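You operate a simulated robot arm through the tools that you are given. There is no shell and no other tool. Be economical: measure what you need, move in short steps, check, and stop when the job is done.

You are at the controls of a simulated two-armed robot. One attempt, no reset.

TASK
Set the force dial to 80 N and press the coupler home on the yellow length.
Fine: press valve open, switch on, slide in, both buttons held; switch off after.

Only the result counts: the job must be done as asked and must still hold three seconds after the hand-in. Knocking over, shifting, dropping, spilling or breaking anything else fails it.

THE ROBOT
Two 6-joint arms with two-finger parallel grippers on one trunk, on a base that drives. Base frame: it is fixed to the floor where the robot stands at the start and does not move with it; the origin is under the middle of the robot, x ahead of it, y to its left, z up. Units: mm, rad, N and s.
The left shoulder is at the start at [70, 166, 1419], the right one opposite. Places, roughly: force dial [500, 0, 900]; press valve [500, 400, 900]; green switch [700, 0, 900]; press slide [800, 200, 900]; yellow coupler [800, 200, 1000]; blue press [700, 200, 1000]; teal coupler [800, 600, 1000]; purple coupler [800, 600, 1000]; airing switch [800, -2800, 900]; wash switch [800, -500, 900]; shaker switch [800, -400, 900]; warmer switch [800, 900, 900]; airing dial [700, -2800, 900]; shaker dial [800, -200, 900]; warmer dial [800, 1000, 900]; inflow valve [700, -500, 900]. Payload 3.91 kg a hand.
The TCP of each hand is the grasp point between the finger pads, 30 mm short of the fingertips. In the tool frame z runs along the fingers and y along their closing line. Largest opening 110 mm; finger width 20, thickness 10; the body of the gripper, 48 by 112 mm, starts 55 mm behind the TCP.
Orientation is that of the tool frame in the base frame, as a unit quaternion [x, y, z, w]. With the fingers straight down and closing along the base's y, the tool's x points along the base's -x, its y along +y and its z along -z.

THE INTERFACE
- The arms move only by the tool move_arm. It takes "left_increments", "right_increments" or both (then of equal length, played together; a hand with none holds still); each is one flat list of numbers, 7 for each row, row after row: the shift along the base's x, y, z in mm, then the turn, a rotation vector about the base's x, y, z in rad, then the finger opening in mm, from 0 to 110. In form: [x, y, z, rx, ry, rz, jaw, x, y, z, rx, ry, rz, jaw, ...]. A call has 1 to 8 rows; each row shifts and turns the commanded pose from where the row before left it. A row lasts 0.2 s, in which the tool goes at most 50 mm and 0.15 rad; a call with a longer step from one row to the next is refused whole, and so is a gripper value outside its range. Where a pose cannot be reached the arm comes as near as it can. A force on the tool above 90 N (or 10 N above the force at the start of the call, whichever is more), or a blocked arm, ends the call early, and 0.2 s more pass. The fingers move at their own pace (about 108 mm/s each) and stop on an object; they squeeze with about 44 N. The grip force told is the motor's: it shows also when the fingers shut on nothing. Time passes only in rows, and 0.2 s behind the last, so rows that do not move let the fingers close. It gives the time, the measured TCP pose, the force on the tool (base axes), the opening and the grip force at its end, in the units of the frame above (readings bear some noise).
- Cameras (640 x 400 px; columns grow to the right, rows downward): "scene" is now at [118.2, 2.9, 1614]; the picture's right is [0.02, -1.00, 0.00], its down [-0.86, -0.02, -0.51] and it looks along [0.51, 0.01, -0.86] (base axes); focal length 290 px, centre (320, 200). "left" rides on the left gripper at [77, -7, -115] in its tool frame; the picture's right is [0.09, 1.00, 0.00], its down [-0.80, 0.07, -0.59] and it looks along [-0.59, 0.05, 0.80] (tool axes); focal length 270 px, centre (320, 200). "right" rides on the right gripper at [77, 7, -114] in its tool frame; the picture's right is [-0.09, 1.00, 0.00], its down [-0.80, -0.07, -0.59] and it looks along [-0.59, -0.05, 0.80] (tool axes); focal length 270 px, centre (320, 200). There is no depth. A picture from a camera that has moved, and an enlarged one, comes with that camera's place and axes in the base frame and with its lens.
- capture(camera): a new picture of that camera. No time passes.
- lift_body(by): slides the trunk up (or, below 0, down) by that many mm; the arms and the scene camera ride with it, the base frame stays. It gives what a move gives, with no picture.
- steer(legs): drives the robot by 1 to 6 legs, each [ahead, left, turn to the left] in mm, mm and rad, along the robot's own axes; the way and the turn of a leg run together, so that a leg with both is an arc; at most 1500 mm and 3.142 rad a leg. The arms and the cameras ride along, it lands a little off, and it stops where it bumps. It gives what a move gives.
- aim_head(pan, tilt): turns the head with the scene camera to pan (to the left, within 1.501 rad either way) and tilt (down, from -0.506 to 1.204), counted from straight ahead of the robot. It gives what a move gives.
- enlarge(camera, box): a new picture of the part [left, top, right, bottom] of that camera's present view, enlarged. No time passes.
- job_done(): hands the job in; it is judged then, once.

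Work in short steps. Places have to be worked out from the pictures, the camera data and where the tool is seen: move nearer, look again, correct. Check each grasp and each placing, and mend what went wrong. You have 120 turns and 88 pictures in all, those below and enlarged ones among them. Open the grippers and draw the arms clear of the work before you hand the job in, unless the task says otherwise.

The tools are called after "Emit:" as a command line: name --argument value ..., lists and objects as JSON in quotes. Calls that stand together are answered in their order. move_arm: Moves the arms, as the interface text tells. Its arguments: {"type":"object","properties":{"left_increments":{"type":"array","items":{"type":"number"}},"right_increments":{"type":"array","items":{"type":"number"}}},"required":[]} The other tools are called the same way: lift_body (by) slides the trunk up or down; steer (legs) drives the base; aim_head (pan, tilt) turns the head that bears the scene camera; capture (camera) takes a picture; enlarge (camera, box) takes an enlarged picture of a part of a camera's view; job_done () hands the job in.

At the start:

```text
clock: 0.0
left_tool_pos: [477.1, 368.3, 999.5]
left_tool_rot: [0.0, 1.0, 0.0, 0.001]
left_wrist_force: [0.7, -0.5, -0.6]
left_opening: 110.1
left_grip_force: 0.2
right_tool_pos: [675.1, -152.0, 1000.9]
right_tool_rot: [0.0, 1.0, 0.0, 0.0]
right_wrist_force: [0.7, 0.0, -0.3]
right_opening: 109.9
right_grip_force: 0.0
trunk travel left (down, up): [-914.0, 26.0]
robot x, y, heading: [-0.0, -2.2, 0.002]
head pan, tilt: [0.021, 1.03]
```

scene: 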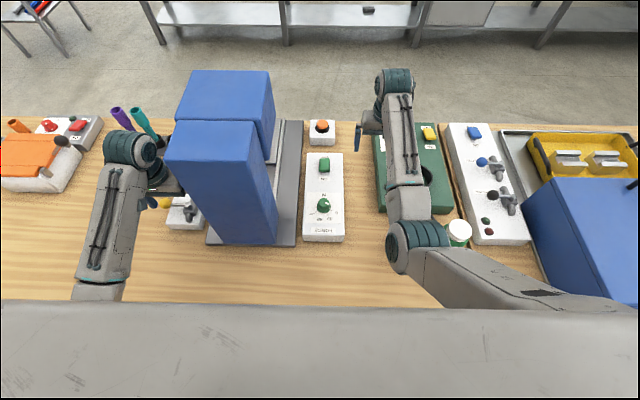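
right: 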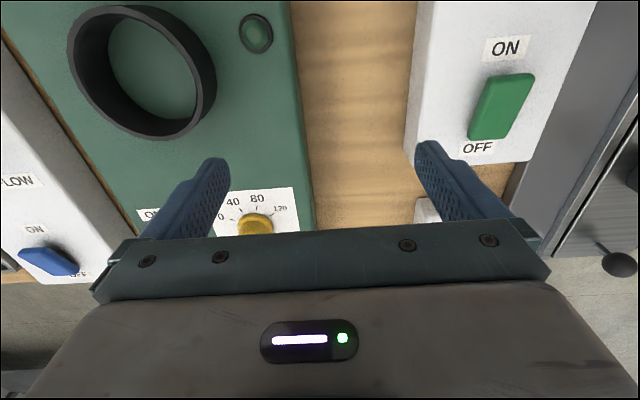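
left: 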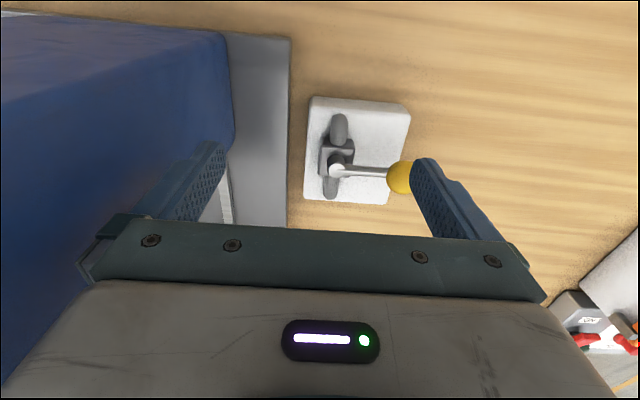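

The first pictures show the press, its control panel with a green switch and dial, and a valve on the left. I enlarge the work area to see the details.

Emit:
enlarge --camera "scene" --box '[270, 100, 370, 250]'

Emit:
enlarge --camera "scene" --box '[90, 60, 310, 250]'

```text
2.67 times, centred on (320, 175) of scene
camera zoom: at [118.2, 2.9, 1614.0], right [0.02, -1.0, 0.0], down [-0.86, -0.02, -0.51], along [0.51, 0.01, -0.86], focal length 773 px, centre (320, 267)
```

zoom: 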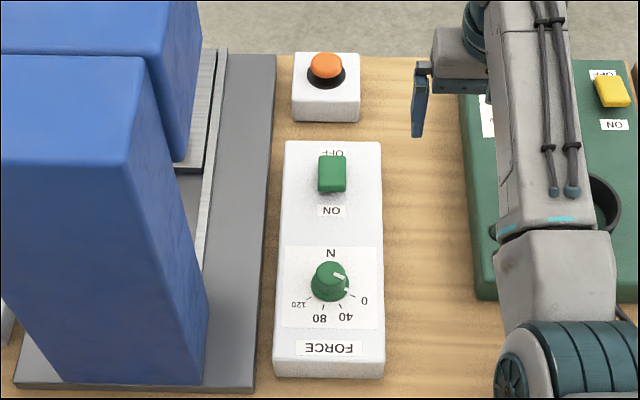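

```text
2.11 times, centred on (200, 155) of scene
camera zoom: at [118.2, 2.9, 1614.0], right [0.02, -1.0, 0.0], down [-0.86, -0.02, -0.51], along [0.51, 0.01, -0.86], focal length 610 px, centre (573, 295)
```

zoom: 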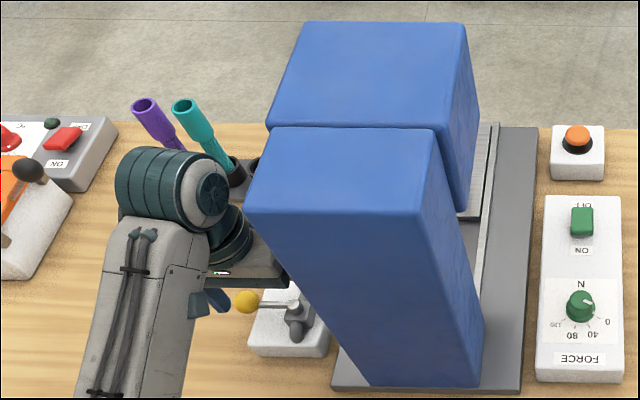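

The labels face the far side of the table and a slide knob seems to stick out at about [887, 195, 900], so the work front is over there. I look about with the head to see the room and whether I can drive around.

Emit:
aim_head --pan 0.9 --tilt 0.45

Emit:
capture --camera "scene"

Emit:
aim_head --pan -0.9 --tilt 0.45

Emit:
capture --camera "scene"

Emit:
aim_head --pan 0.3 --tilt 0.75

Emit:
capture --camera "scene"

```text
clock: 1.2
left_tool_pos: [476.9, 368.9, 998.7]
left_tool_rot: [0.0, 1.0, 0.001, 0.001]
left_wrist_force: [0.2, 0.0, 0.0]
left_opening: 109.9
left_grip_force: 0.0
right_tool_pos: [675.1, -151.9, 999.7]
right_tool_rot: [0.0, 1.0, 0.0, 0.0]
right_wrist_force: [0.2, -0.1, -0.7]
right_opening: 110.1
right_grip_force: 0.1
trunk travel left (down, up): [-914.0, 26.0]
robot x, y, heading: [-1.4, -1.7, 0.003]
head pan, tilt: [0.901, 0.45]
```

```text
82 pictures are left
camera scene: at [107.6, 73.4, 1661.6], right [0.78, -0.62, 0.0], down [-0.27, -0.34, -0.9], along [0.56, 0.7, -0.44], focal length 290 px, centre (320, 200)
```

scene: 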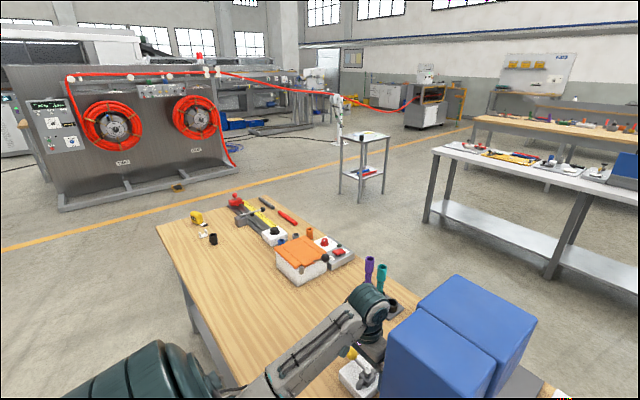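

```text
clock: 3.0
left_tool_pos: [477.2, 370.1, 998.5]
left_tool_rot: [-0.001, 1.0, 0.0, 0.001]
left_wrist_force: [0.4, -0.1, 0.5]
left_opening: 109.8
left_grip_force: 0.1
right_tool_pos: [674.4, -152.0, 999.4]
right_tool_rot: [0.0, 1.0, 0.0, 0.0]
right_wrist_force: [-0.3, 0.1, -1.2]
right_opening: 109.9
right_grip_force: 0.1
trunk travel left (down, up): [-914.0, 26.0]
robot x, y, heading: [-2.5, -1.3, -0.004]
head pan, tilt: [-0.901, 0.45]
```

```text
81 pictures are left
camera scene: at [107.6, -70.5, 1661.6], right [-0.78, -0.62, 0.0], down [-0.27, 0.34, -0.9], along [0.56, -0.71, -0.44], focal length 290 px, centre (320, 200)
```

scene: 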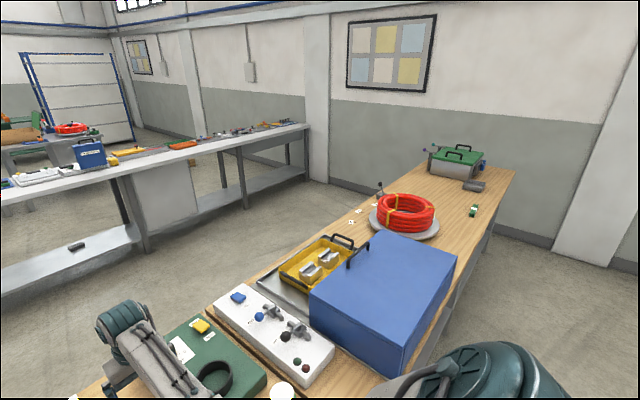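

```text
clock: 4.4
left_tool_pos: [477.5, 369.4, 998.9]
left_tool_rot: [0.0, 1.0, 0.0, 0.001]
left_wrist_force: [-0.1, -0.2, -0.4]
left_opening: 110.0
left_grip_force: 0.1
right_tool_pos: [674.5, -151.8, 999.8]
right_tool_rot: [0.0, 1.0, 0.0, 0.0]
right_wrist_force: [-0.3, -0.4, 0.1]
right_opening: 109.8
right_grip_force: 0.1
trunk travel left (down, up): [-914.0, 26.0]
robot x, y, heading: [-2.9, -1.3, 0.002]
head pan, tilt: [0.3, 0.75]
```

```text
80 pictures are left
camera scene: at [129.6, 25.9, 1635.2], right [0.29, -0.96, 0.0], down [-0.65, -0.2, -0.73], along [0.7, 0.22, -0.68], focal length 290 px, centre (320, 200)
```

scene: 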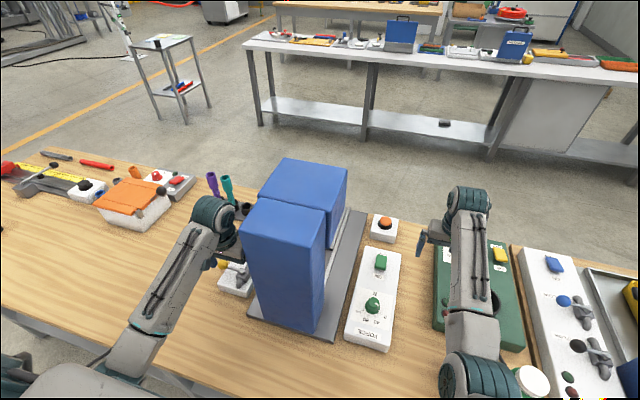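

Front access means driving around the left table end later; the dial and valve are best done from here first. I bring the right hand above the dial (about [523, 2]) to read it.

Emit:
move_arm --right_increments '[-35, 29, 6, 0, 0, 0, 60, -35, 29, 6, 0, 0, 0, 60, -35, 29, 6, 0, 0, 0, 60, -35, 29, 6, 0, 0, 0, 60, -30, 29, 6, 0, 0, 0, 60]'

Emit:
capture --camera "right"

Emit:
capture --camera "left"

```text
clock: 5.6
left_tool_pos: [477.6, 369.6, 999.4]
left_tool_rot: [0.0, 1.0, 0.0, 0.0]
left_wrist_force: [-0.1, -0.4, 0.4]
left_opening: 109.9
left_grip_force: 0.1
right_tool_pos: [615.8, -149.7, 1071.8]
right_tool_rot: [0.029, 0.995, -0.059, 0.073]
right_wrist_force: [1.3, -0.3, 0.9]
right_opening: 59.9
right_grip_force: 0.0
right hand out of reach, approached as far as the arm can: row 3, 4, 5
trunk travel left (down, up): [-914.0, 26.0]
robot x, y, heading: [-2.9, -0.1, -0.002]
head pan, tilt: [0.3, 0.75]
stopped in row 5 (right hand): the arm was blocked; the commanded pose is now the measured one
```

```text
79 pictures are left
camera right: at [524.5, -126.3, 1173.2], right [0.15, 0.98, -0.1], down [0.7, -0.04, 0.71], along [0.7, -0.18, -0.7], focal length 270 px, centre (320, 200)
```

right: 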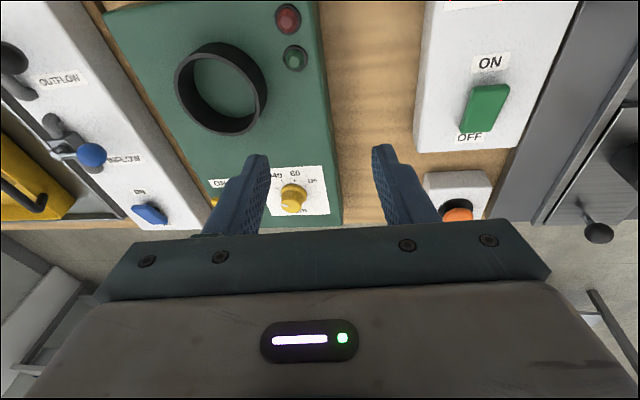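

```text
78 pictures are left
camera left: at [399.8, 363.5, 1112.8], right [-0.09, 1.0, 0.0], down [0.8, 0.07, 0.59], along [0.59, 0.05, -0.8], focal length 270 px, centre (320, 200)
```

left: 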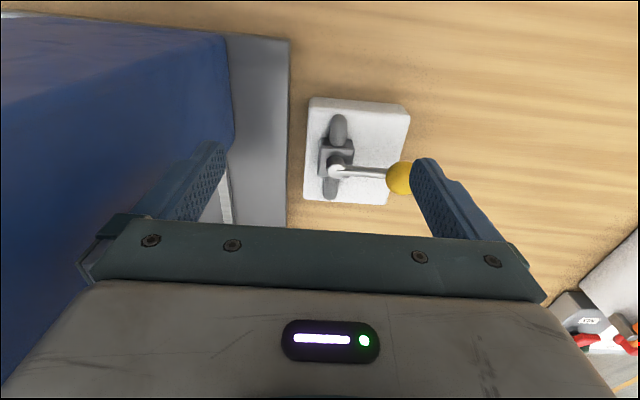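

The right arm cannot fold in to y≈0 from here. Turning the base left by 0.4 rad will put the dial comfortably to the right side; first I level the right hand and move it outward so it stays clear of the press during the turn.

Emit:
move_arm --right_increments '[10, -40, 0, 0.059, 0.073, 0.029, 60, 10, -40, 0, 0.059, 0.073, 0.029, 60, 0, -45, 0, 0, 0, 0, 60, 0, -45, 0, 0, 0, 0, 60]'

```text
clock: 6.6
left_tool_pos: [477.2, 367.3, 999.7]
left_tool_rot: [0.0, 1.0, 0.001, 0.002]
left_wrist_force: [0.2, 0.6, 0.1]
left_opening: 110.2
left_grip_force: 0.2
right_tool_pos: [655.7, -317.7, 1040.4]
right_tool_rot: [-0.003, 1.0, 0.004, 0.0]
right_wrist_force: [0.0, -1.1, -0.1]
right_opening: 59.6
right_grip_force: 0.1
right hand out of reach, approached as far as the arm can: row 1, 2
trunk travel left (down, up): [-914.0, 26.0]
robot x, y, heading: [0.1, -0.2, 0.001]
head pan, tilt: [0.3, 0.75]
```

Right hand is level at y=-318. Now turning the base left by 0.4 rad.

Emit:
steer --legs '[[0, 0, 0.4]]'

Emit:
aim_head --pan -0.3 --tilt 1.0

Emit:
capture --camera "scene"

```text
clock: 7.8
left_tool_pos: [405.7, 445.1, 998.2]
left_tool_rot: [-0.085, 0.996, -0.001, 0.0]
left_wrist_force: [0.3, 0.9, -0.3]
left_opening: 110.0
left_grip_force: 0.1
right_tool_pos: [700.1, -199.2, 1039.7]
right_tool_rot: [-0.089, 0.996, 0.004, -0.002]
right_wrist_force: [-0.3, -0.1, 0.7]
right_opening: 60.1
right_grip_force: 0.1
trunk travel left (down, up): [-914.0, 26.0]
robot x, y, heading: [-1.1, -2.3, 0.171]
head pan, tilt: [0.3, 0.75]
stopped in leg 1: the robot was blocked; the commanded pose is now the measured one
```

```text
clock: 8.8
left_tool_pos: [404.0, 443.3, 999.3]
left_tool_rot: [-0.086, 0.996, 0.0, 0.0]
left_wrist_force: [0.0, -0.6, 0.3]
left_opening: 110.1
left_grip_force: 0.0
right_tool_pos: [698.1, -200.1, 1041.6]
right_tool_rot: [-0.09, 0.996, 0.004, -0.002]
right_wrist_force: [-0.5, -0.6, 0.3]
right_opening: 59.9
right_grip_force: 0.1
trunk travel left (down, up): [-914.0, 26.0]
robot x, y, heading: [-4.8, -1.5, 0.176]
head pan, tilt: [-0.3, 1.0]
```

```text
77 pictures are left
camera scene: at [115.7, -1.3, 1616.1], right [-0.13, -0.99, 0.0], down [-0.83, 0.11, -0.54], along [0.54, -0.07, -0.84], focal length 290 px, centre (320, 200)
```

scene: 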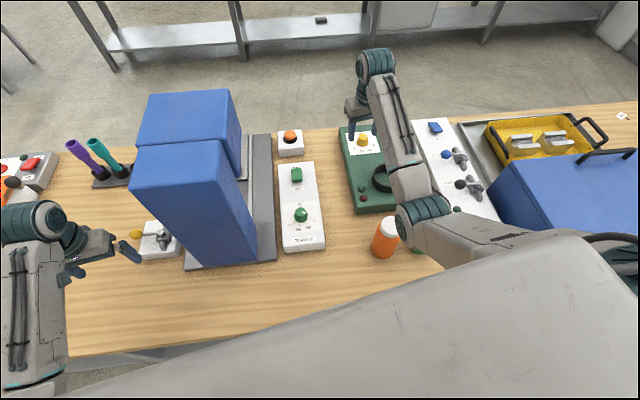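

The base corner bumped the table at 0.17 rad. I back off 120 mm and then finish the turn.

Emit:
steer --legs '[[-120, 0, 0], [0, 0, 0.25]]'

Emit:
capture --camera "scene"

```text
clock: 10.9
left_tool_pos: [162.4, 508.7, 1000.2]
left_tool_rot: [-0.208, 0.978, -0.001, 0.001]
left_wrist_force: [-0.4, -0.6, 0.2]
left_opening: 110.1
left_grip_force: 0.0
right_tool_pos: [606.8, -42.0, 1042.7]
right_tool_rot: [-0.212, 0.977, 0.003, -0.002]
right_wrist_force: [-0.8, -0.5, -0.3]
right_opening: 60.0
right_grip_force: 0.1
trunk travel left (down, up): [-914.0, 26.0]
robot x, y, heading: [-119.6, -23.4, 0.419]
head pan, tilt: [-0.3, 1.0]
```

```text
76 pictures are left
camera scene: at [-6.8, 7.1, 1616.2], right [0.12, -0.99, 0.0], down [-0.84, -0.1, -0.54], along [0.54, 0.07, -0.84], focal length 290 px, centre (320, 200)
```

scene: 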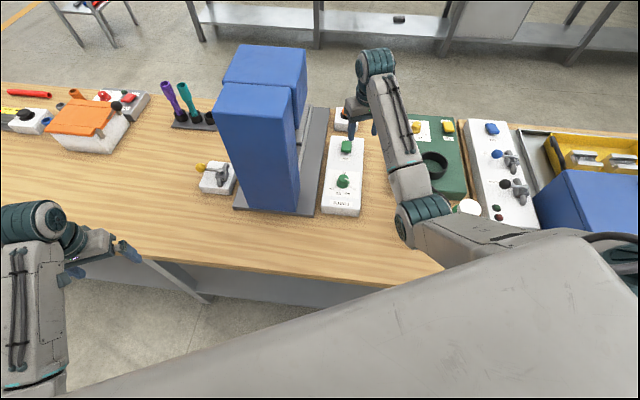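

Now the dial is at a good angle for the right hand. I move it above the dial and look.

Emit:
move_arm --right_increments '[-40, 10, 0, 0, 0, -0.1, 60, -40, 10, 0, 0, 0, -0.1, 60, -30, 10, -10, 0, 0, -0.1, 60]'

Emit:
capture --camera "right"

```text
clock: 11.7
left_tool_pos: [164.4, 510.4, 1000.7]
left_tool_rot: [-0.208, 0.978, -0.001, 0.001]
left_wrist_force: [-0.5, 0.2, 0.7]
left_opening: 110.1
left_grip_force: 0.0
right_tool_pos: [517.8, -5.5, 999.3]
right_tool_rot: [-0.063, 0.998, 0.004, 0.0]
right_wrist_force: [-0.2, 0.5, 1.1]
right_opening: 60.0
right_grip_force: 0.1
right hand out of reach, approached as far as the arm can: row 1, 2
trunk travel left (down, up): [-914.0, 26.0]
robot x, y, heading: [-119.2, -22.0, 0.421]
head pan, tilt: [-0.3, 1.0]
```

```text
75 pictures are left
camera right: at [439.1, -10.4, 1113.3], right [-0.04, 1.0, 0.01], down [0.8, 0.03, 0.59], along [0.59, 0.03, -0.8], focal length 270 px, centre (320, 200)
```

right: 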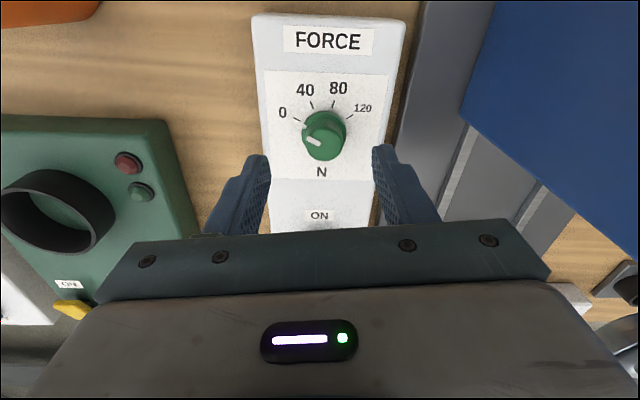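

The dial is clear now; I enlarge it to read pointer and scale.

Emit:
enlarge --camera "right" --box '[250, 60, 400, 190]'

```text
3.08 times, centred on (325, 125) of right
camera zoom: at [439.1, -10.4, 1113.3], right [-0.04, 1.0, 0.01], down [0.8, 0.03, 0.59], along [0.59, 0.03, -0.8], focal length 832 px, centre (305, 431)
```

zoom: 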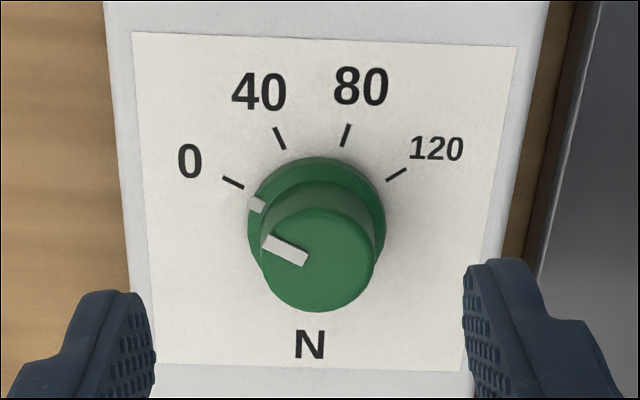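

Pointer sits at 0; ticks are 43.4° apart, so 80 needs about 1.51 rad clockwise from above. I judge the knob top at about [539, -1, 898]; I turn the hand +0.97 rad in yaw over it and go down some before a check.

Emit:
move_arm --right_increments '[7, 1, -8, 0, 0, 0.14, 70, 7, 1, -8, 0, 0, 0.14, 70, 7, 1, -8, 0, 0, 0.14, 70, 0, 1, -5, 0, 0, 0.14, 70, 0, 0, -5, 0, 0, 0.14, 70, 0, 0, -5, 0, 0, 0.14, 70, 0, 0, 0, 0, 0, 0.14, 70]'

Emit:
capture --camera "right"

```text
clock: 13.3
left_tool_pos: [163.6, 509.8, 998.5]
left_tool_rot: [-0.208, 0.978, -0.001, 0.002]
left_wrist_force: [-0.4, -0.5, 0.2]
left_opening: 110.1
left_grip_force: 0.0
right_tool_pos: [537.9, -2.5, 961.5]
right_tool_rot: [-0.527, 0.85, 0.003, -0.003]
right_wrist_force: [1.1, -0.2, -0.4]
right_opening: 70.0
right_grip_force: 0.2
trunk travel left (down, up): [-914.0, 26.0]
robot x, y, heading: [-117.6, -22.5, 0.42]
head pan, tilt: [-0.3, 1.0]
```

```text
73 pictures are left
camera right: at [497.2, -68.9, 1076.2], right [-0.85, 0.52, 0.01], down [0.42, 0.68, 0.59], along [0.31, 0.51, -0.81], focal length 270 px, centre (320, 200)
```

right: 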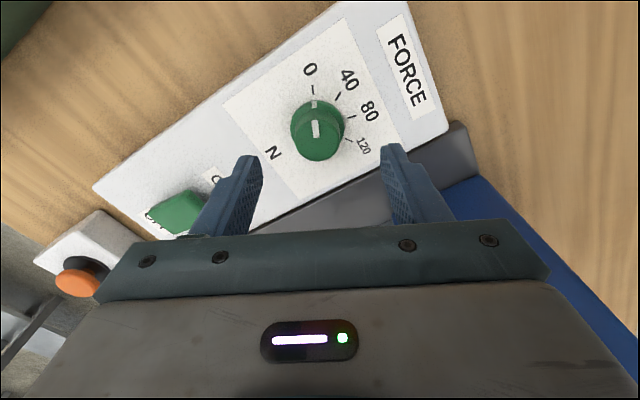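

The knob is centred at about [539, -3] with top ~898, agreeing with the first view. I go down and close on it.

Emit:
move_arm --right_increments '[0, 0, -20, 0, 0, 0, 60, 0, 0, -20, 0, 0, 0, 55, 0, 0, -18, 0, 0, 0, 55, 0, 0, 0, 0, 0, 0, 20, 0, 0, 0, 0, 0, 0, 20]'

Emit:
capture --camera "right"

```text
clock: 14.5
left_tool_pos: [165.2, 509.6, 999.4]
left_tool_rot: [-0.209, 0.978, 0.001, 0.001]
left_wrist_force: [0.2, 0.0, 1.2]
left_opening: 110.0
left_grip_force: 0.1
right_tool_pos: [538.5, -2.6, 904.0]
right_tool_rot: [-0.526, 0.851, 0.002, -0.003]
right_wrist_force: [6.7, -2.2, 5.1]
right_opening: 41.4
right_grip_force: 45.0
trunk travel left (down, up): [-914.0, 26.0]
robot x, y, heading: [-121.0, -25.0, 0.419]
head pan, tilt: [-0.3, 1.0]
```

```text
72 pictures are left
camera right: at [498.6, -69.1, 1018.5], right [-0.85, 0.53, 0.0], down [0.42, 0.68, 0.59], along [0.31, 0.51, -0.8], focal length 270 px, centre (320, 200)
```

right: 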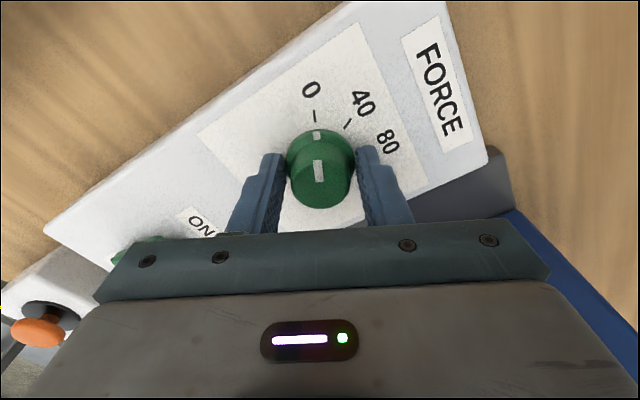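

The knob is held firmly. I turn clockwise 8×0.14 rad.

Emit:
move_arm --right_increments '[0, 0, 0, 0, 0, -0.14, 20, 0, 0, 0, 0, 0, -0.14, 20, 0, 0, 0, 0, 0, -0.14, 20, 0, 0, 0, 0, 0, -0.14, 20, 0, 0, 0, 0, 0, -0.14, 20, 0, 0, 0, 0, 0, -0.14, 20, 0, 0, 0, 0, 0, -0.14, 20, 0, 0, 0, 0, 0, -0.14, 20]'

Emit:
move_arm --right_increments '[0, 0, 0, 0, 0, -0.13, 20, 0, 0, 0, 0, 0, -0.13, 20, 0, 0, 0, 0, 0, -0.13, 20, 0, 0, 0, 0, 0, 0, 20]'

Emit:
capture --camera "right"

```text
clock: 16.3
left_tool_pos: [163.7, 510.8, 999.3]
left_tool_rot: [-0.21, 0.978, -0.001, 0.0]
left_wrist_force: [-0.4, -0.2, -0.6]
left_opening: 109.9
left_grip_force: 0.1
right_tool_pos: [537.7, -0.3, 903.8]
right_tool_rot: [0.008, 1.0, 0.004, 0.0]
right_wrist_force: [17.6, 4.3, 14.5]
right_opening: 41.5
right_grip_force: 44.8
trunk travel left (down, up): [-914.0, 26.0]
robot x, y, heading: [-117.7, -22.0, 0.425]
head pan, tilt: [-0.3, 1.0]
```

```text
clock: 17.3
left_tool_pos: [165.1, 512.0, 997.6]
left_tool_rot: [-0.209, 0.978, -0.001, -0.001]
left_wrist_force: [0.1, -0.4, -0.4]
left_opening: 110.0
left_grip_force: 0.1
right_tool_pos: [536.7, -0.2, 903.5]
right_tool_rot: [0.201, 0.98, 0.003, 0.0]
right_wrist_force: [18.0, 10.6, 14.7]
right_opening: 40.9
right_grip_force: 45.1
trunk travel left (down, up): [-914.0, 26.0]
robot x, y, heading: [-122.3, -21.9, 0.428]
head pan, tilt: [-0.3, 1.0]
```

```text
71 pictures are left
camera right: at [469.1, 34.9, 1018.5], right [0.47, 0.88, 0.01], down [0.71, -0.38, 0.59], along [0.53, -0.28, -0.81], focal length 270 px, centre (320, 200)
```

right: 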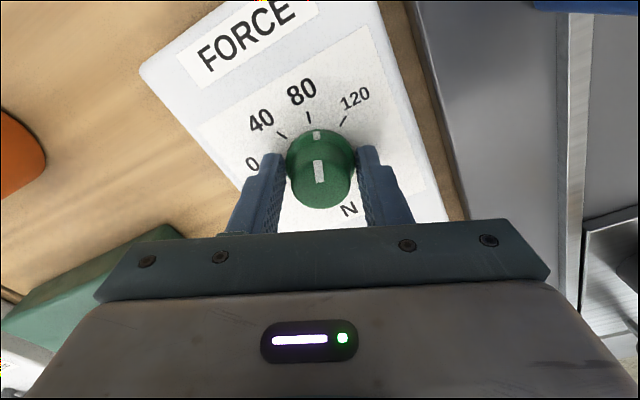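

The pointer is near 80. I release and look enlarged.

Emit:
move_arm --right_increments '[0, 0, 0, 0, 0, 0, 60, 0, 0, 0, 0, 0, 0, 60, 0, 0, 30, 0, 0, 0, 60, 0, 0, 30, 0, 0, 0, 60]'

Emit:
enlarge --camera "right" --box '[240, 60, 400, 200]'

```text
clock: 18.3
left_tool_pos: [163.5, 509.9, 998.9]
left_tool_rot: [-0.209, 0.978, 0.0, 0.0]
left_wrist_force: [0.2, -0.2, 0.5]
left_opening: 110.1
left_grip_force: 0.0
right_tool_pos: [537.8, -3.9, 963.5]
right_tool_rot: [0.2, 0.98, 0.004, 0.0]
right_wrist_force: [0.1, 0.6, 0.5]
right_opening: 60.2
right_grip_force: 0.0
trunk travel left (down, up): [-914.0, 26.0]
robot x, y, heading: [-121.2, -25.1, 0.427]
head pan, tilt: [-0.3, 1.0]
```

```text
2.86 times, centred on (320, 130) of right
camera zoom: at [468.2, 32.0, 1079.0], right [0.47, 0.88, 0.01], down [0.71, -0.38, 0.59], along [0.52, -0.28, -0.81], focal length 772 px, centre (320, 400)
```

zoom: 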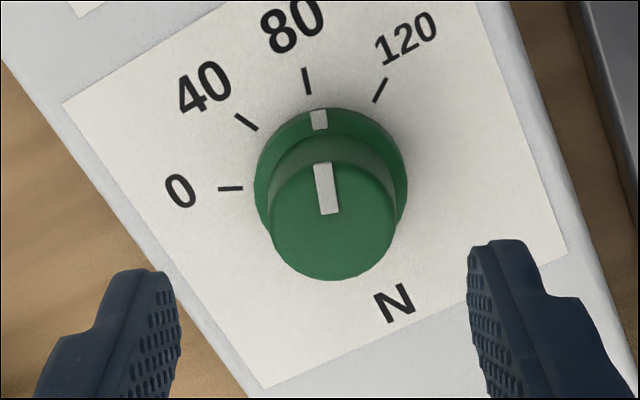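

The pointer is at or a few degrees past 80. For a truer reading I move the hand so the camera looks nearly straight down on the dial.

Emit:
move_arm --right_increments '[40, -21, 0, 0, 0, 0, 60]'

Emit:
enlarge --camera "right" --box '[250, 0, 410, 110]'

```text
clock: 18.7
left_tool_pos: [166.1, 509.0, 999.1]
left_tool_rot: [-0.209, 0.978, 0.0, 0.0]
left_wrist_force: [-0.8, -0.2, 0.6]
left_opening: 109.9
left_grip_force: 0.2
right_tool_pos: [579.3, -23.5, 962.7]
right_tool_rot: [0.2, 0.98, 0.003, -0.001]
right_wrist_force: [0.2, -0.9, -0.4]
right_opening: 60.1
right_grip_force: 0.1
trunk travel left (down, up): [-914.0, 26.0]
robot x, y, heading: [-120.6, -20.6, 0.419]
head pan, tilt: [-0.3, 1.0]
```

```text
3.64 times, centred on (330, 55) of right
camera zoom: at [510.8, 11.5, 1077.5], right [0.47, 0.88, 0.01], down [0.71, -0.38, 0.59], along [0.52, -0.27, -0.81], focal length 983 px, centre (284, 727)
```

zoom: 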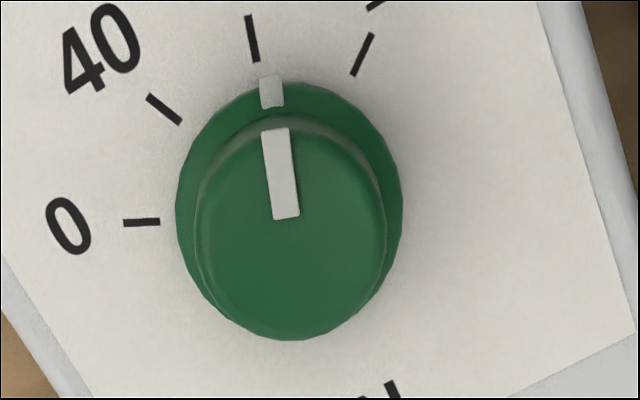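

Compared with the tick line the pointer is about 3° past 80 (≈83 N). I regrip and turn back 0.05 rad.

Emit:
move_arm --right_increments '[-40, 21, 0, 0, 0, 0, 60, 0, 0, -30, 0, 0, 0, 60, 0, 0, -30, 0, 0, 0, 60, 0, 0, 0, 0, 0, 0, 20, 0, 0, 0, 0, 0, 0, 20, 0, 0, 0, 0, 0, 0.05, 20, 0, 0, 0, 0, 0, 0, 60, 0, 0, 0, 0, 0, 0, 60]'

Emit:
move_arm --right_increments '[0, 0, 30, 0, 0, 0, 60, 0, 0, 30, 0, 0, 0, 60, 45, -23, 0, 0, 0, 0, 60]'

Emit:
enlarge --camera "right" --box '[250, 0, 410, 110]'

```text
clock: 20.5
left_tool_pos: [165.1, 511.0, 998.6]
left_tool_rot: [-0.209, 0.978, -0.001, 0.0]
left_wrist_force: [0.0, 0.2, 0.4]
left_opening: 109.9
left_grip_force: 0.0
right_tool_pos: [536.4, -3.0, 903.4]
right_tool_rot: [0.175, 0.985, 0.003, 0.0]
right_wrist_force: [-0.1, 0.7, 0.0]
right_opening: 59.8
right_grip_force: 0.1
trunk travel left (down, up): [-914.0, 26.0]
robot x, y, heading: [-118.9, -20.0, 0.423]
head pan, tilt: [-0.3, 1.0]
```

```text
refused: row 3 steps farther than a row can; nothing moved
```

```text
3.64 times, centred on (330, 55) of right
camera zoom: at [466.5, 29.2, 1018.0], right [0.43, 0.9, 0.0], down [0.73, -0.35, 0.59], along [0.54, -0.25, -0.81], focal length 983 px, centre (284, 727)
```

zoom: 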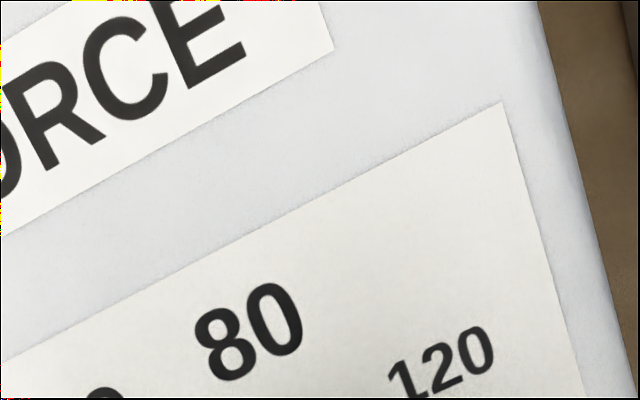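

The second step was slightly too long; I repeat it shorter.

Emit:
move_arm --right_increments '[0, 0, 30, 0, 0, 0, 60, 0, 0, 30, 0, 0, 0, 60, 40, -20, 0, 0, 0, 0, 60]'

Emit:
enlarge --camera "right" --box '[250, 0, 410, 110]'

```text
clock: 21.3
left_tool_pos: [165.7, 509.1, 999.9]
left_tool_rot: [-0.209, 0.978, 0.0, 0.0]
left_wrist_force: [0.0, 0.3, 0.9]
left_opening: 109.9
left_grip_force: 0.1
right_tool_pos: [577.0, -25.6, 962.2]
right_tool_rot: [0.177, 0.984, 0.003, -0.002]
right_wrist_force: [0.9, -0.6, -0.6]
right_opening: 60.2
right_grip_force: 0.0
trunk travel left (down, up): [-914.0, 26.0]
robot x, y, heading: [-118.8, -22.5, 0.422]
head pan, tilt: [-0.3, 1.0]
```

```text
3.64 times, centred on (330, 55) of right
camera zoom: at [506.8, 6.8, 1077.1], right [0.43, 0.9, 0.01], down [0.73, -0.35, 0.59], along [0.54, -0.25, -0.81], focal length 983 px, centre (284, 727)
```

zoom: 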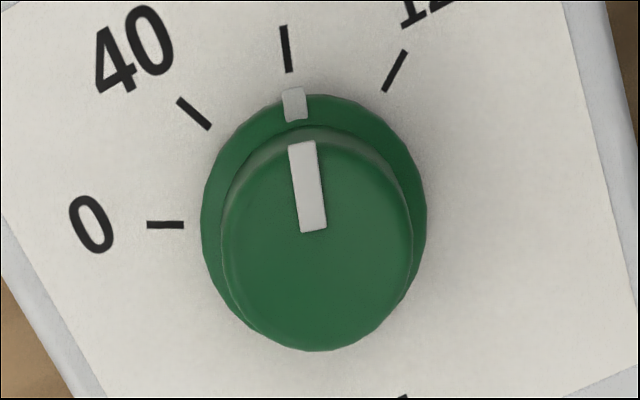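

The dial pointer now lines up with the 80 tick. Next the valve: I raise the right hand, turn the base back to straight and return forward so the left hand hovers by the valve again.

Emit:
move_arm --right_increments '[20, -20, 30, 0, 0, 0.1, 60, 20, -20, 30, 0, 0, 0.1, 60, 0, 0, 10, 0, 0, 0.1, 60]'

Emit:
steer --legs '[[0, 0, -0.42], [100, 0, 0]]'

Emit:
capture --camera "left"

```text
clock: 22.1
left_tool_pos: [162.7, 510.3, 999.6]
left_tool_rot: [-0.209, 0.978, -0.001, 0.001]
left_wrist_force: [-0.8, 0.7, 0.1]
left_opening: 110.3
left_grip_force: 0.2
right_tool_pos: [616.0, -63.3, 1033.2]
right_tool_rot: [0.025, 1.0, 0.003, -0.001]
right_wrist_force: [-0.6, 0.6, 0.2]
right_opening: 59.9
right_grip_force: 0.1
trunk travel left (down, up): [-914.0, 26.0]
robot x, y, heading: [-123.7, -21.2, 0.425]
head pan, tilt: [-0.3, 1.0]
```

```text
clock: 24.4
left_tool_pos: [419.6, 343.5, 999.5]
left_tool_rot: [0.017, 1.0, -0.002, -0.01]
left_wrist_force: [-0.1, 0.1, -0.1]
left_opening: 110.0
left_grip_force: 0.0
right_tool_pos: [602.0, -364.3, 1031.9]
right_tool_rot: [0.237, 0.971, 0.004, 0.001]
right_wrist_force: [0.1, -0.6, -0.2]
right_opening: 59.8
right_grip_force: 0.1
trunk travel left (down, up): [-914.0, 26.0]
robot x, y, heading: [-49.3, -25.1, -0.004]
head pan, tilt: [-0.3, 1.0]
stopped in leg 2: the force on the tool passed its limit (the readings are from after the stop); the commanded pose is now the measured one
```

```text
66 pictures are left
camera left: at [345.0, 339.9, 1114.8], right [-0.06, 1.0, 0.0], down [0.82, 0.05, 0.58], along [0.58, 0.03, -0.82], focal length 270 px, centre (320, 200)
```

left: 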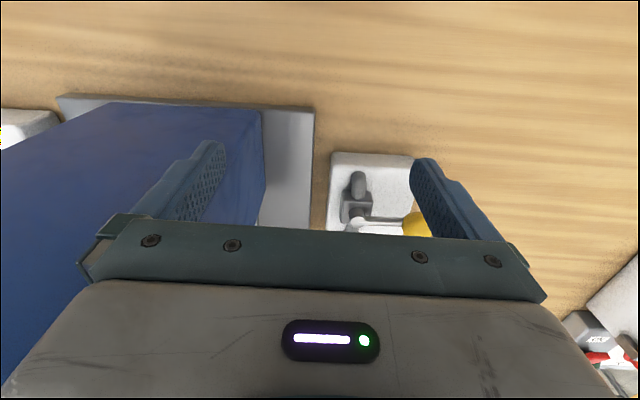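

The open left finger brushed the press's near face (driving stopped at once). I draw the left hand back, to the left, and close its fingers.

Emit:
move_arm --left_increments '[-20, 0, 0, 0, 0, 0, 110, 0, 45, 0, 0, 0, 0, 60, 0, 45, 0, 0, 0, 0, 20, 0, 40, 0, 0, 0, 0, 0, 0, 0, 0, 0, 0, 0, 0]'

Emit:
aim_head --pan 0.35 --tilt 0.95

Emit:
capture --camera "scene"

Emit:
capture --camera "left"

```text
clock: 25.6
left_tool_pos: [401.3, 476.4, 998.4]
left_tool_rot: [0.017, 1.0, -0.003, -0.011]
left_wrist_force: [-1.0, 0.5, 0.6]
left_opening: 0.0
left_grip_force: 37.7
left hand out of reach, approached as far as the arm can: row 1
right_tool_pos: [603.1, -363.8, 1031.9]
right_tool_rot: [0.237, 0.972, 0.004, -0.001]
right_wrist_force: [0.2, 1.0, 0.5]
right_opening: 60.2
right_grip_force: 0.1
trunk travel left (down, up): [-914.0, 26.0]
robot x, y, heading: [-49.7, -23.5, -0.006]
head pan, tilt: [-0.3, 1.0]
```

```text
clock: 26.6
left_tool_pos: [398.8, 476.2, 998.7]
left_tool_rot: [0.017, 1.0, -0.003, -0.011]
left_wrist_force: [-0.1, 0.9, -0.2]
left_opening: 0.0
left_grip_force: 37.5
right_tool_pos: [602.4, -362.9, 1032.7]
right_tool_rot: [0.236, 0.972, 0.004, -0.001]
right_wrist_force: [-0.6, -0.5, -0.3]
right_opening: 59.9
right_grip_force: 0.2
trunk travel left (down, up): [-914.0, 26.0]
robot x, y, heading: [-48.3, -22.1, -0.008]
head pan, tilt: [0.351, 0.949]
```

```text
65 pictures are left
camera scene: at [67.5, 3.5, 1619.7], right [0.34, -0.94, 0.0], down [-0.76, -0.28, -0.58], along [0.55, 0.2, -0.81], focal length 290 px, centre (320, 200)
```

scene: 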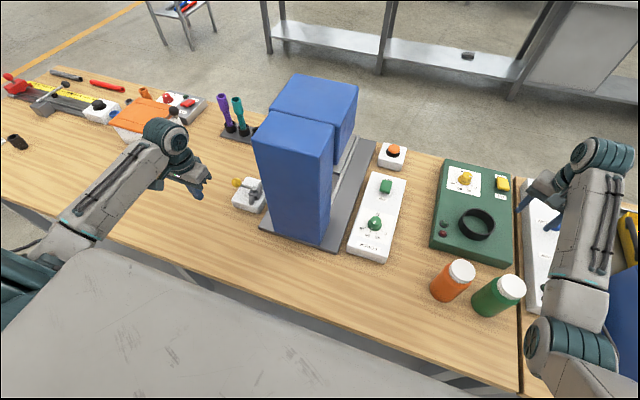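

```text
64 pictures are left
camera left: at [325.0, 473.6, 1113.2], right [-0.05, 1.0, 0.0], down [0.82, 0.05, 0.58], along [0.58, 0.03, -0.82], focal length 270 px, centre (320, 200)
```

left: 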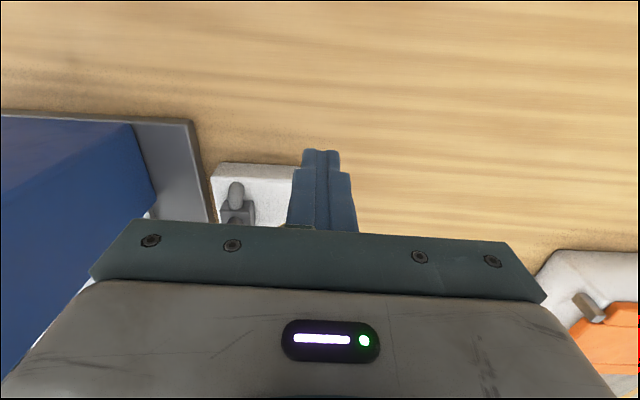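

Nothing looks displaced. I enlarge the valve in the scene view to see its lever and any stops.

Emit:
enlarge --camera "scene" --box '[205, 150, 285, 220]'

Emit:
enlarge --camera "scene" --box '[200, 80, 420, 200]'

```text
5.71 times, centred on (245, 185) of scene
camera zoom: at [67.5, 3.5, 1619.7], right [0.34, -0.94, 0.0], down [-0.76, -0.28, -0.58], along [0.55, 0.2, -0.81], focal length 1657 px, centre (749, 286)
```

zoom: 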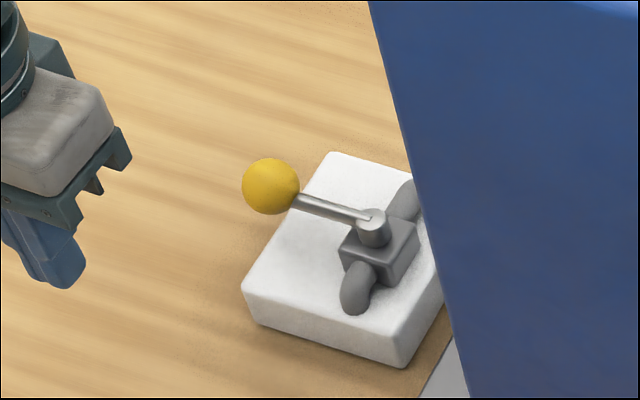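

```text
2.91 times, centred on (310, 140) of scene
camera zoom: at [67.5, 3.5, 1619.7], right [0.34, -0.94, 0.0], down [-0.76, -0.28, -0.58], along [0.55, 0.2, -0.81], focal length 844 px, centre (349, 374)
```

zoom: 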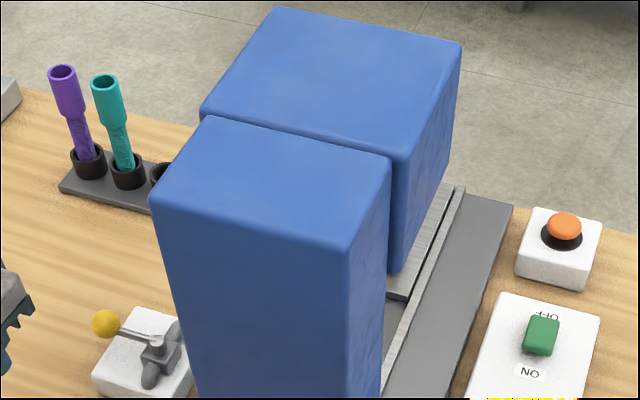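

The lever (perpendicular to the pipe, so closed) has its ball at about [516, 441, 917] and pivot at [516, 389]. I set the closed left fingers on its near side, then push a little toward +x to test the direction.

Emit:
move_arm --left_increments '[35, -15, 0, 0, 0, 0, 0, 35, -15, 0, 0, 0, 0, 0, 8, -5, -35, 0, 0, 0, 0, 0, 0, -38, 0, 0, 0, 0]'

Emit:
capture --camera "left"

```text
clock: 27.6
left_tool_pos: [476.2, 443.6, 921.6]
left_tool_rot: [0.018, 1.0, -0.002, -0.01]
left_wrist_force: [-0.4, 0.6, -0.6]
left_opening: 0.2
left_grip_force: 38.1
right_tool_pos: [603.5, -363.5, 1033.2]
right_tool_rot: [0.237, 0.972, 0.002, 0.0]
right_wrist_force: [0.3, 0.6, 0.2]
right_opening: 59.9
right_grip_force: 0.1
trunk travel left (down, up): [-914.0, 26.0]
robot x, y, heading: [-48.4, -27.0, -0.005]
head pan, tilt: [0.351, 0.949]
```

```text
61 pictures are left
camera left: at [401.8, 439.8, 1036.7], right [-0.05, 1.0, 0.0], down [0.82, 0.05, 0.58], along [0.58, 0.03, -0.82], focal length 270 px, centre (320, 200)
```

left: 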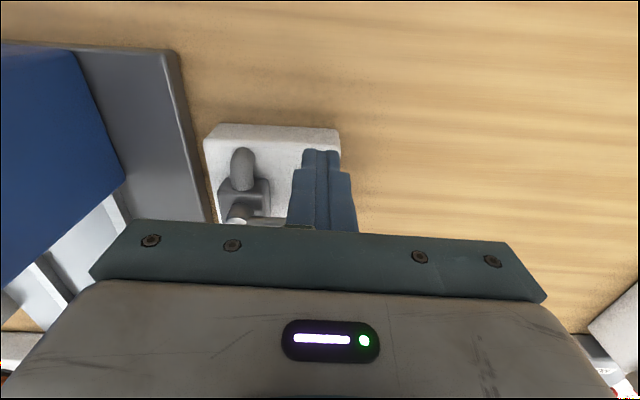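

The finger is just on the near side of the ball. I push +x gently.

Emit:
move_arm --left_increments '[10, 0, 0, 0, 0, 0, 0, 8, 0, 0, 0, 0, 0, 0, 8, 0, 0, 0, 0, 0, 0, 6, 0, 0, 0, 0, 0, 0]'

Emit:
enlarge --camera "scene" --box '[205, 150, 285, 220]'

```text
clock: 28.6
left_tool_pos: [507.6, 441.7, 922.0]
left_tool_rot: [0.016, 1.0, -0.002, -0.012]
left_wrist_force: [-0.6, 0.8, 1.2]
left_opening: 0.0
left_grip_force: 37.8
right_tool_pos: [604.2, -363.0, 1031.8]
right_tool_rot: [0.237, 0.971, 0.002, 0.0]
right_wrist_force: [0.6, 0.0, 0.2]
right_opening: 59.7
right_grip_force: 0.0
trunk travel left (down, up): [-914.0, 26.0]
robot x, y, heading: [-52.7, -24.3, -0.001]
head pan, tilt: [0.351, 0.949]
```

```text
5.71 times, centred on (245, 185) of scene
camera zoom: at [67.7, 3.6, 1619.7], right [0.34, -0.94, 0.0], down [-0.76, -0.28, -0.58], along [0.55, 0.2, -0.81], focal length 1657 px, centre (749, 286)
```

zoom: 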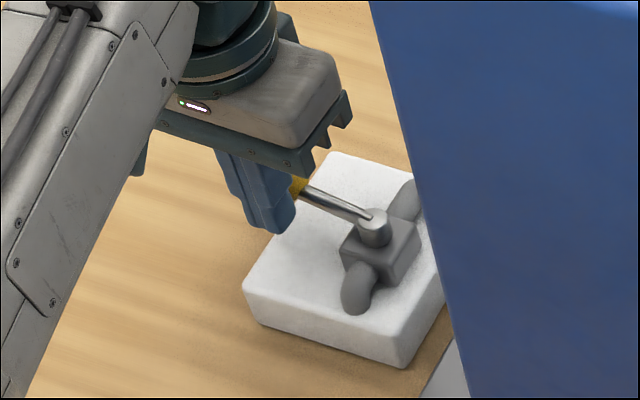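

The lever seems to follow with no resistance. I continue along the arc.

Emit:
move_arm --left_increments '[8, 3, 0, 0, 0, 0, 0, 8, 2, 0, 0, 0, 0, 0, 9, -2, 0, 0, 0, 0, 0, 9, -4, 0, 0, 0, 0, 0]'

Emit:
enlarge --camera "scene" --box '[205, 140, 285, 210]'

```text
clock: 29.6
left_tool_pos: [543.9, 441.0, 922.8]
left_tool_rot: [0.015, 1.0, -0.002, -0.011]
left_wrist_force: [0.2, 0.6, -0.1]
left_opening: 0.0
left_grip_force: 38.0
right_tool_pos: [603.5, -364.2, 1032.2]
right_tool_rot: [0.236, 0.972, 0.004, -0.001]
right_wrist_force: [-0.4, -0.4, 0.5]
right_opening: 60.1
right_grip_force: 0.1
trunk travel left (down, up): [-914.0, 26.0]
robot x, y, heading: [-49.8, -23.6, -0.002]
head pan, tilt: [0.351, 0.949]
```

```text
5.71 times, centred on (245, 175) of scene
camera zoom: at [68.3, 3.0, 1619.6], right [0.34, -0.94, 0.0], down [-0.76, -0.28, -0.58], along [0.55, 0.2, -0.81], focal length 1657 px, centre (749, 343)
```

zoom: 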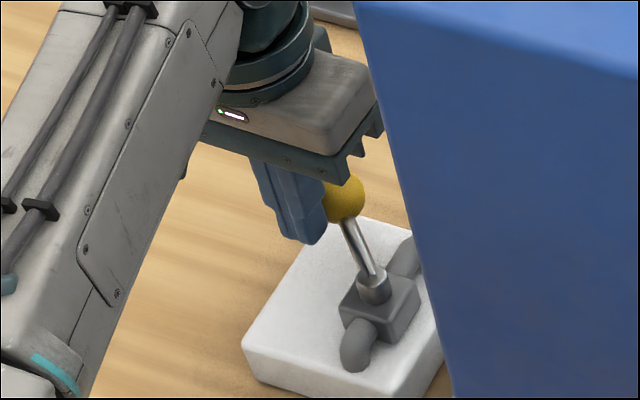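

It turns freely. I continue to align the lever with the pipe.

Emit:
move_arm --left_increments '[8, -5, 0, 0, 0, 0, 0, 7, -8, 0, 0, 0, 0, 0, 6, -9, 0, 0, 0, 0, 0, 3, -9, 0, 0, 0, 0, 0]'

Emit:
enlarge --camera "scene" --box '[205, 140, 285, 210]'

Emit:
capture --camera "left"

```text
clock: 30.6
left_tool_pos: [566.3, 409.0, 922.7]
left_tool_rot: [0.016, 1.0, -0.003, -0.012]
left_wrist_force: [-5.8, 0.3, 0.0]
left_opening: 0.0
left_grip_force: 37.1
right_tool_pos: [603.7, -363.2, 1032.1]
right_tool_rot: [0.237, 0.972, 0.003, 0.0]
right_wrist_force: [-0.1, -0.1, 0.6]
right_opening: 60.2
right_grip_force: 0.0
trunk travel left (down, up): [-914.0, 26.0]
robot x, y, heading: [-46.2, -23.0, -0.007]
head pan, tilt: [0.351, 0.949]
```

```text
5.71 times, centred on (245, 175) of scene
camera zoom: at [66.2, 3.1, 1619.8], right [0.34, -0.94, 0.0], down [-0.76, -0.28, -0.58], along [0.55, 0.2, -0.81], focal length 1657 px, centre (749, 343)
```

zoom: 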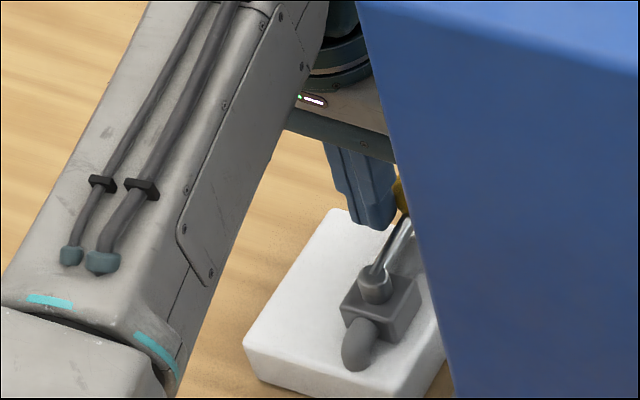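

```text
57 pictures are left
camera left: at [491.6, 405.4, 1037.3], right [-0.05, 1.0, 0.0], down [0.82, 0.05, 0.58], along [0.58, 0.03, -0.82], focal length 270 px, centre (320, 200)
```

left: 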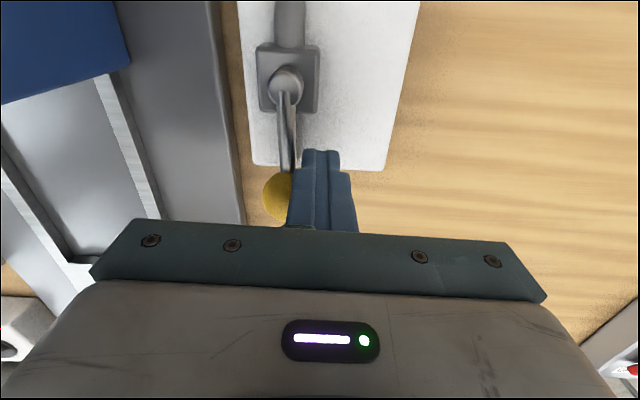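

The lever is almost in line with the pipe. I push a few mm more toward -y to seat it, then back away.

Emit:
move_arm --left_increments '[0, -4, 0, 0, 0, 0, 0, 0, -4, 0, 0, 0, 0, 0, 0, 0, 0, 0, 0, 0, 0]'

Emit:
move_arm --left_increments '[0, 20, 0, 0, 0, 0, 0, 0, 20, 35, 0, 0, 0, 0, -30, 10, 35, 0, 0, 0, 0, -45, 0, 0, 0, 0, 0, 0, -10, 0, 0, 0, 0, 0, 0]'

Emit:
capture --camera "left"

```text
clock: 31.4
left_tool_pos: [566.6, 407.8, 921.3]
left_tool_rot: [0.015, 1.0, -0.002, -0.012]
left_wrist_force: [-7.4, 22.5, -1.2]
left_opening: 0.1
left_grip_force: 37.5
right_tool_pos: [602.6, -358.9, 1035.1]
right_tool_rot: [0.236, 0.972, 0.001, 0.0]
right_wrist_force: [-0.3, -1.3, 0.5]
right_opening: 60.1
right_grip_force: 0.0
trunk travel left (down, up): [-914.0, 26.0]
robot x, y, heading: [-47.2, -24.0, -0.0]
head pan, tilt: [0.351, 0.949]
```

```text
clock: 32.6
left_tool_pos: [483.4, 449.7, 993.2]
left_tool_rot: [0.017, 1.0, -0.003, -0.011]
left_wrist_force: [0.0, 0.6, -1.0]
left_opening: 0.0
left_grip_force: 37.7
right_tool_pos: [604.6, -364.1, 1033.0]
right_tool_rot: [0.237, 0.972, 0.003, -0.001]
right_wrist_force: [0.1, 0.6, 0.1]
right_opening: 60.3
right_grip_force: 0.1
trunk travel left (down, up): [-914.0, 26.0]
robot x, y, heading: [-52.1, -24.5, -0.003]
head pan, tilt: [0.351, 0.949]
```

```text
56 pictures are left
camera left: at [409.6, 446.3, 1108.9], right [-0.05, 1.0, 0.0], down [0.82, 0.05, 0.58], along [0.58, 0.03, -0.82], focal length 270 px, centre (320, 200)
```

left: 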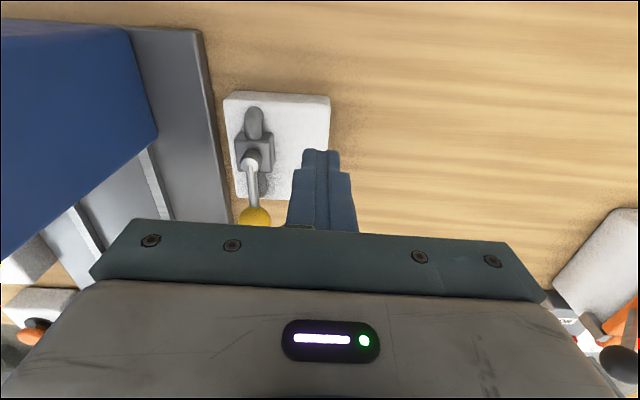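

The lever hit its end stop, in line with the pipe: valve open. Now I drive around the left table end to the far side: back off, turn left, pass the end, and come back along the far side.

Emit:
steer --legs '[[-400, 0, 0], [0, 0, 1.571], [1200, 0, 0], [1150, 0, 0]]'

Emit:
aim_head --pan -1.2 --tilt 0.5

Emit:
capture --camera "scene"

```text
clock: 50.0
left_tool_pos: [-804.8, 2866.6, 994.5]
left_tool_rot: [-0.678, 0.735, -0.009, -0.006]
left_wrist_force: [0.6, -0.2, -0.2]
left_opening: 0.0
left_grip_force: 37.7
right_tool_pos: [13.2, 2948.2, 1033.7]
right_tool_rot: [-0.5, 0.866, 0.003, -0.002]
right_wrist_force: [-0.3, 0.2, -0.9]
right_opening: 60.0
right_grip_force: 0.1
trunk travel left (down, up): [-914.0, 26.0]
robot x, y, heading: [-359.3, 2313.6, 1.519]
head pan, tilt: [0.351, 0.949]
```

```text
clock: 51.6
left_tool_pos: [-804.8, 2867.1, 994.0]
left_tool_rot: [-0.678, 0.735, -0.009, -0.007]
left_wrist_force: [0.6, 0.9, 0.2]
left_opening: 0.3
left_grip_force: 37.6
right_tool_pos: [12.2, 2949.2, 1032.6]
right_tool_rot: [-0.5, 0.866, 0.003, -0.002]
right_wrist_force: [-0.3, 0.2, -0.7]
right_opening: 60.4
right_grip_force: 0.2
trunk travel left (down, up): [-914.0, 26.0]
robot x, y, heading: [-358.9, 2313.8, 1.524]
head pan, tilt: [-1.201, 0.499]
```

```text
55 pictures are left
camera scene: at [-269.1, 2391.2, 1657.1], right [0.32, -0.95, 0.0], down [-0.45, -0.15, -0.88], along [0.83, 0.28, -0.48], focal length 290 px, centre (320, 200)
```

scene: 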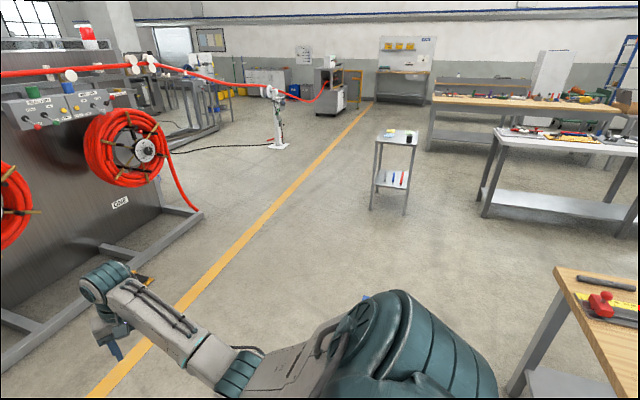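

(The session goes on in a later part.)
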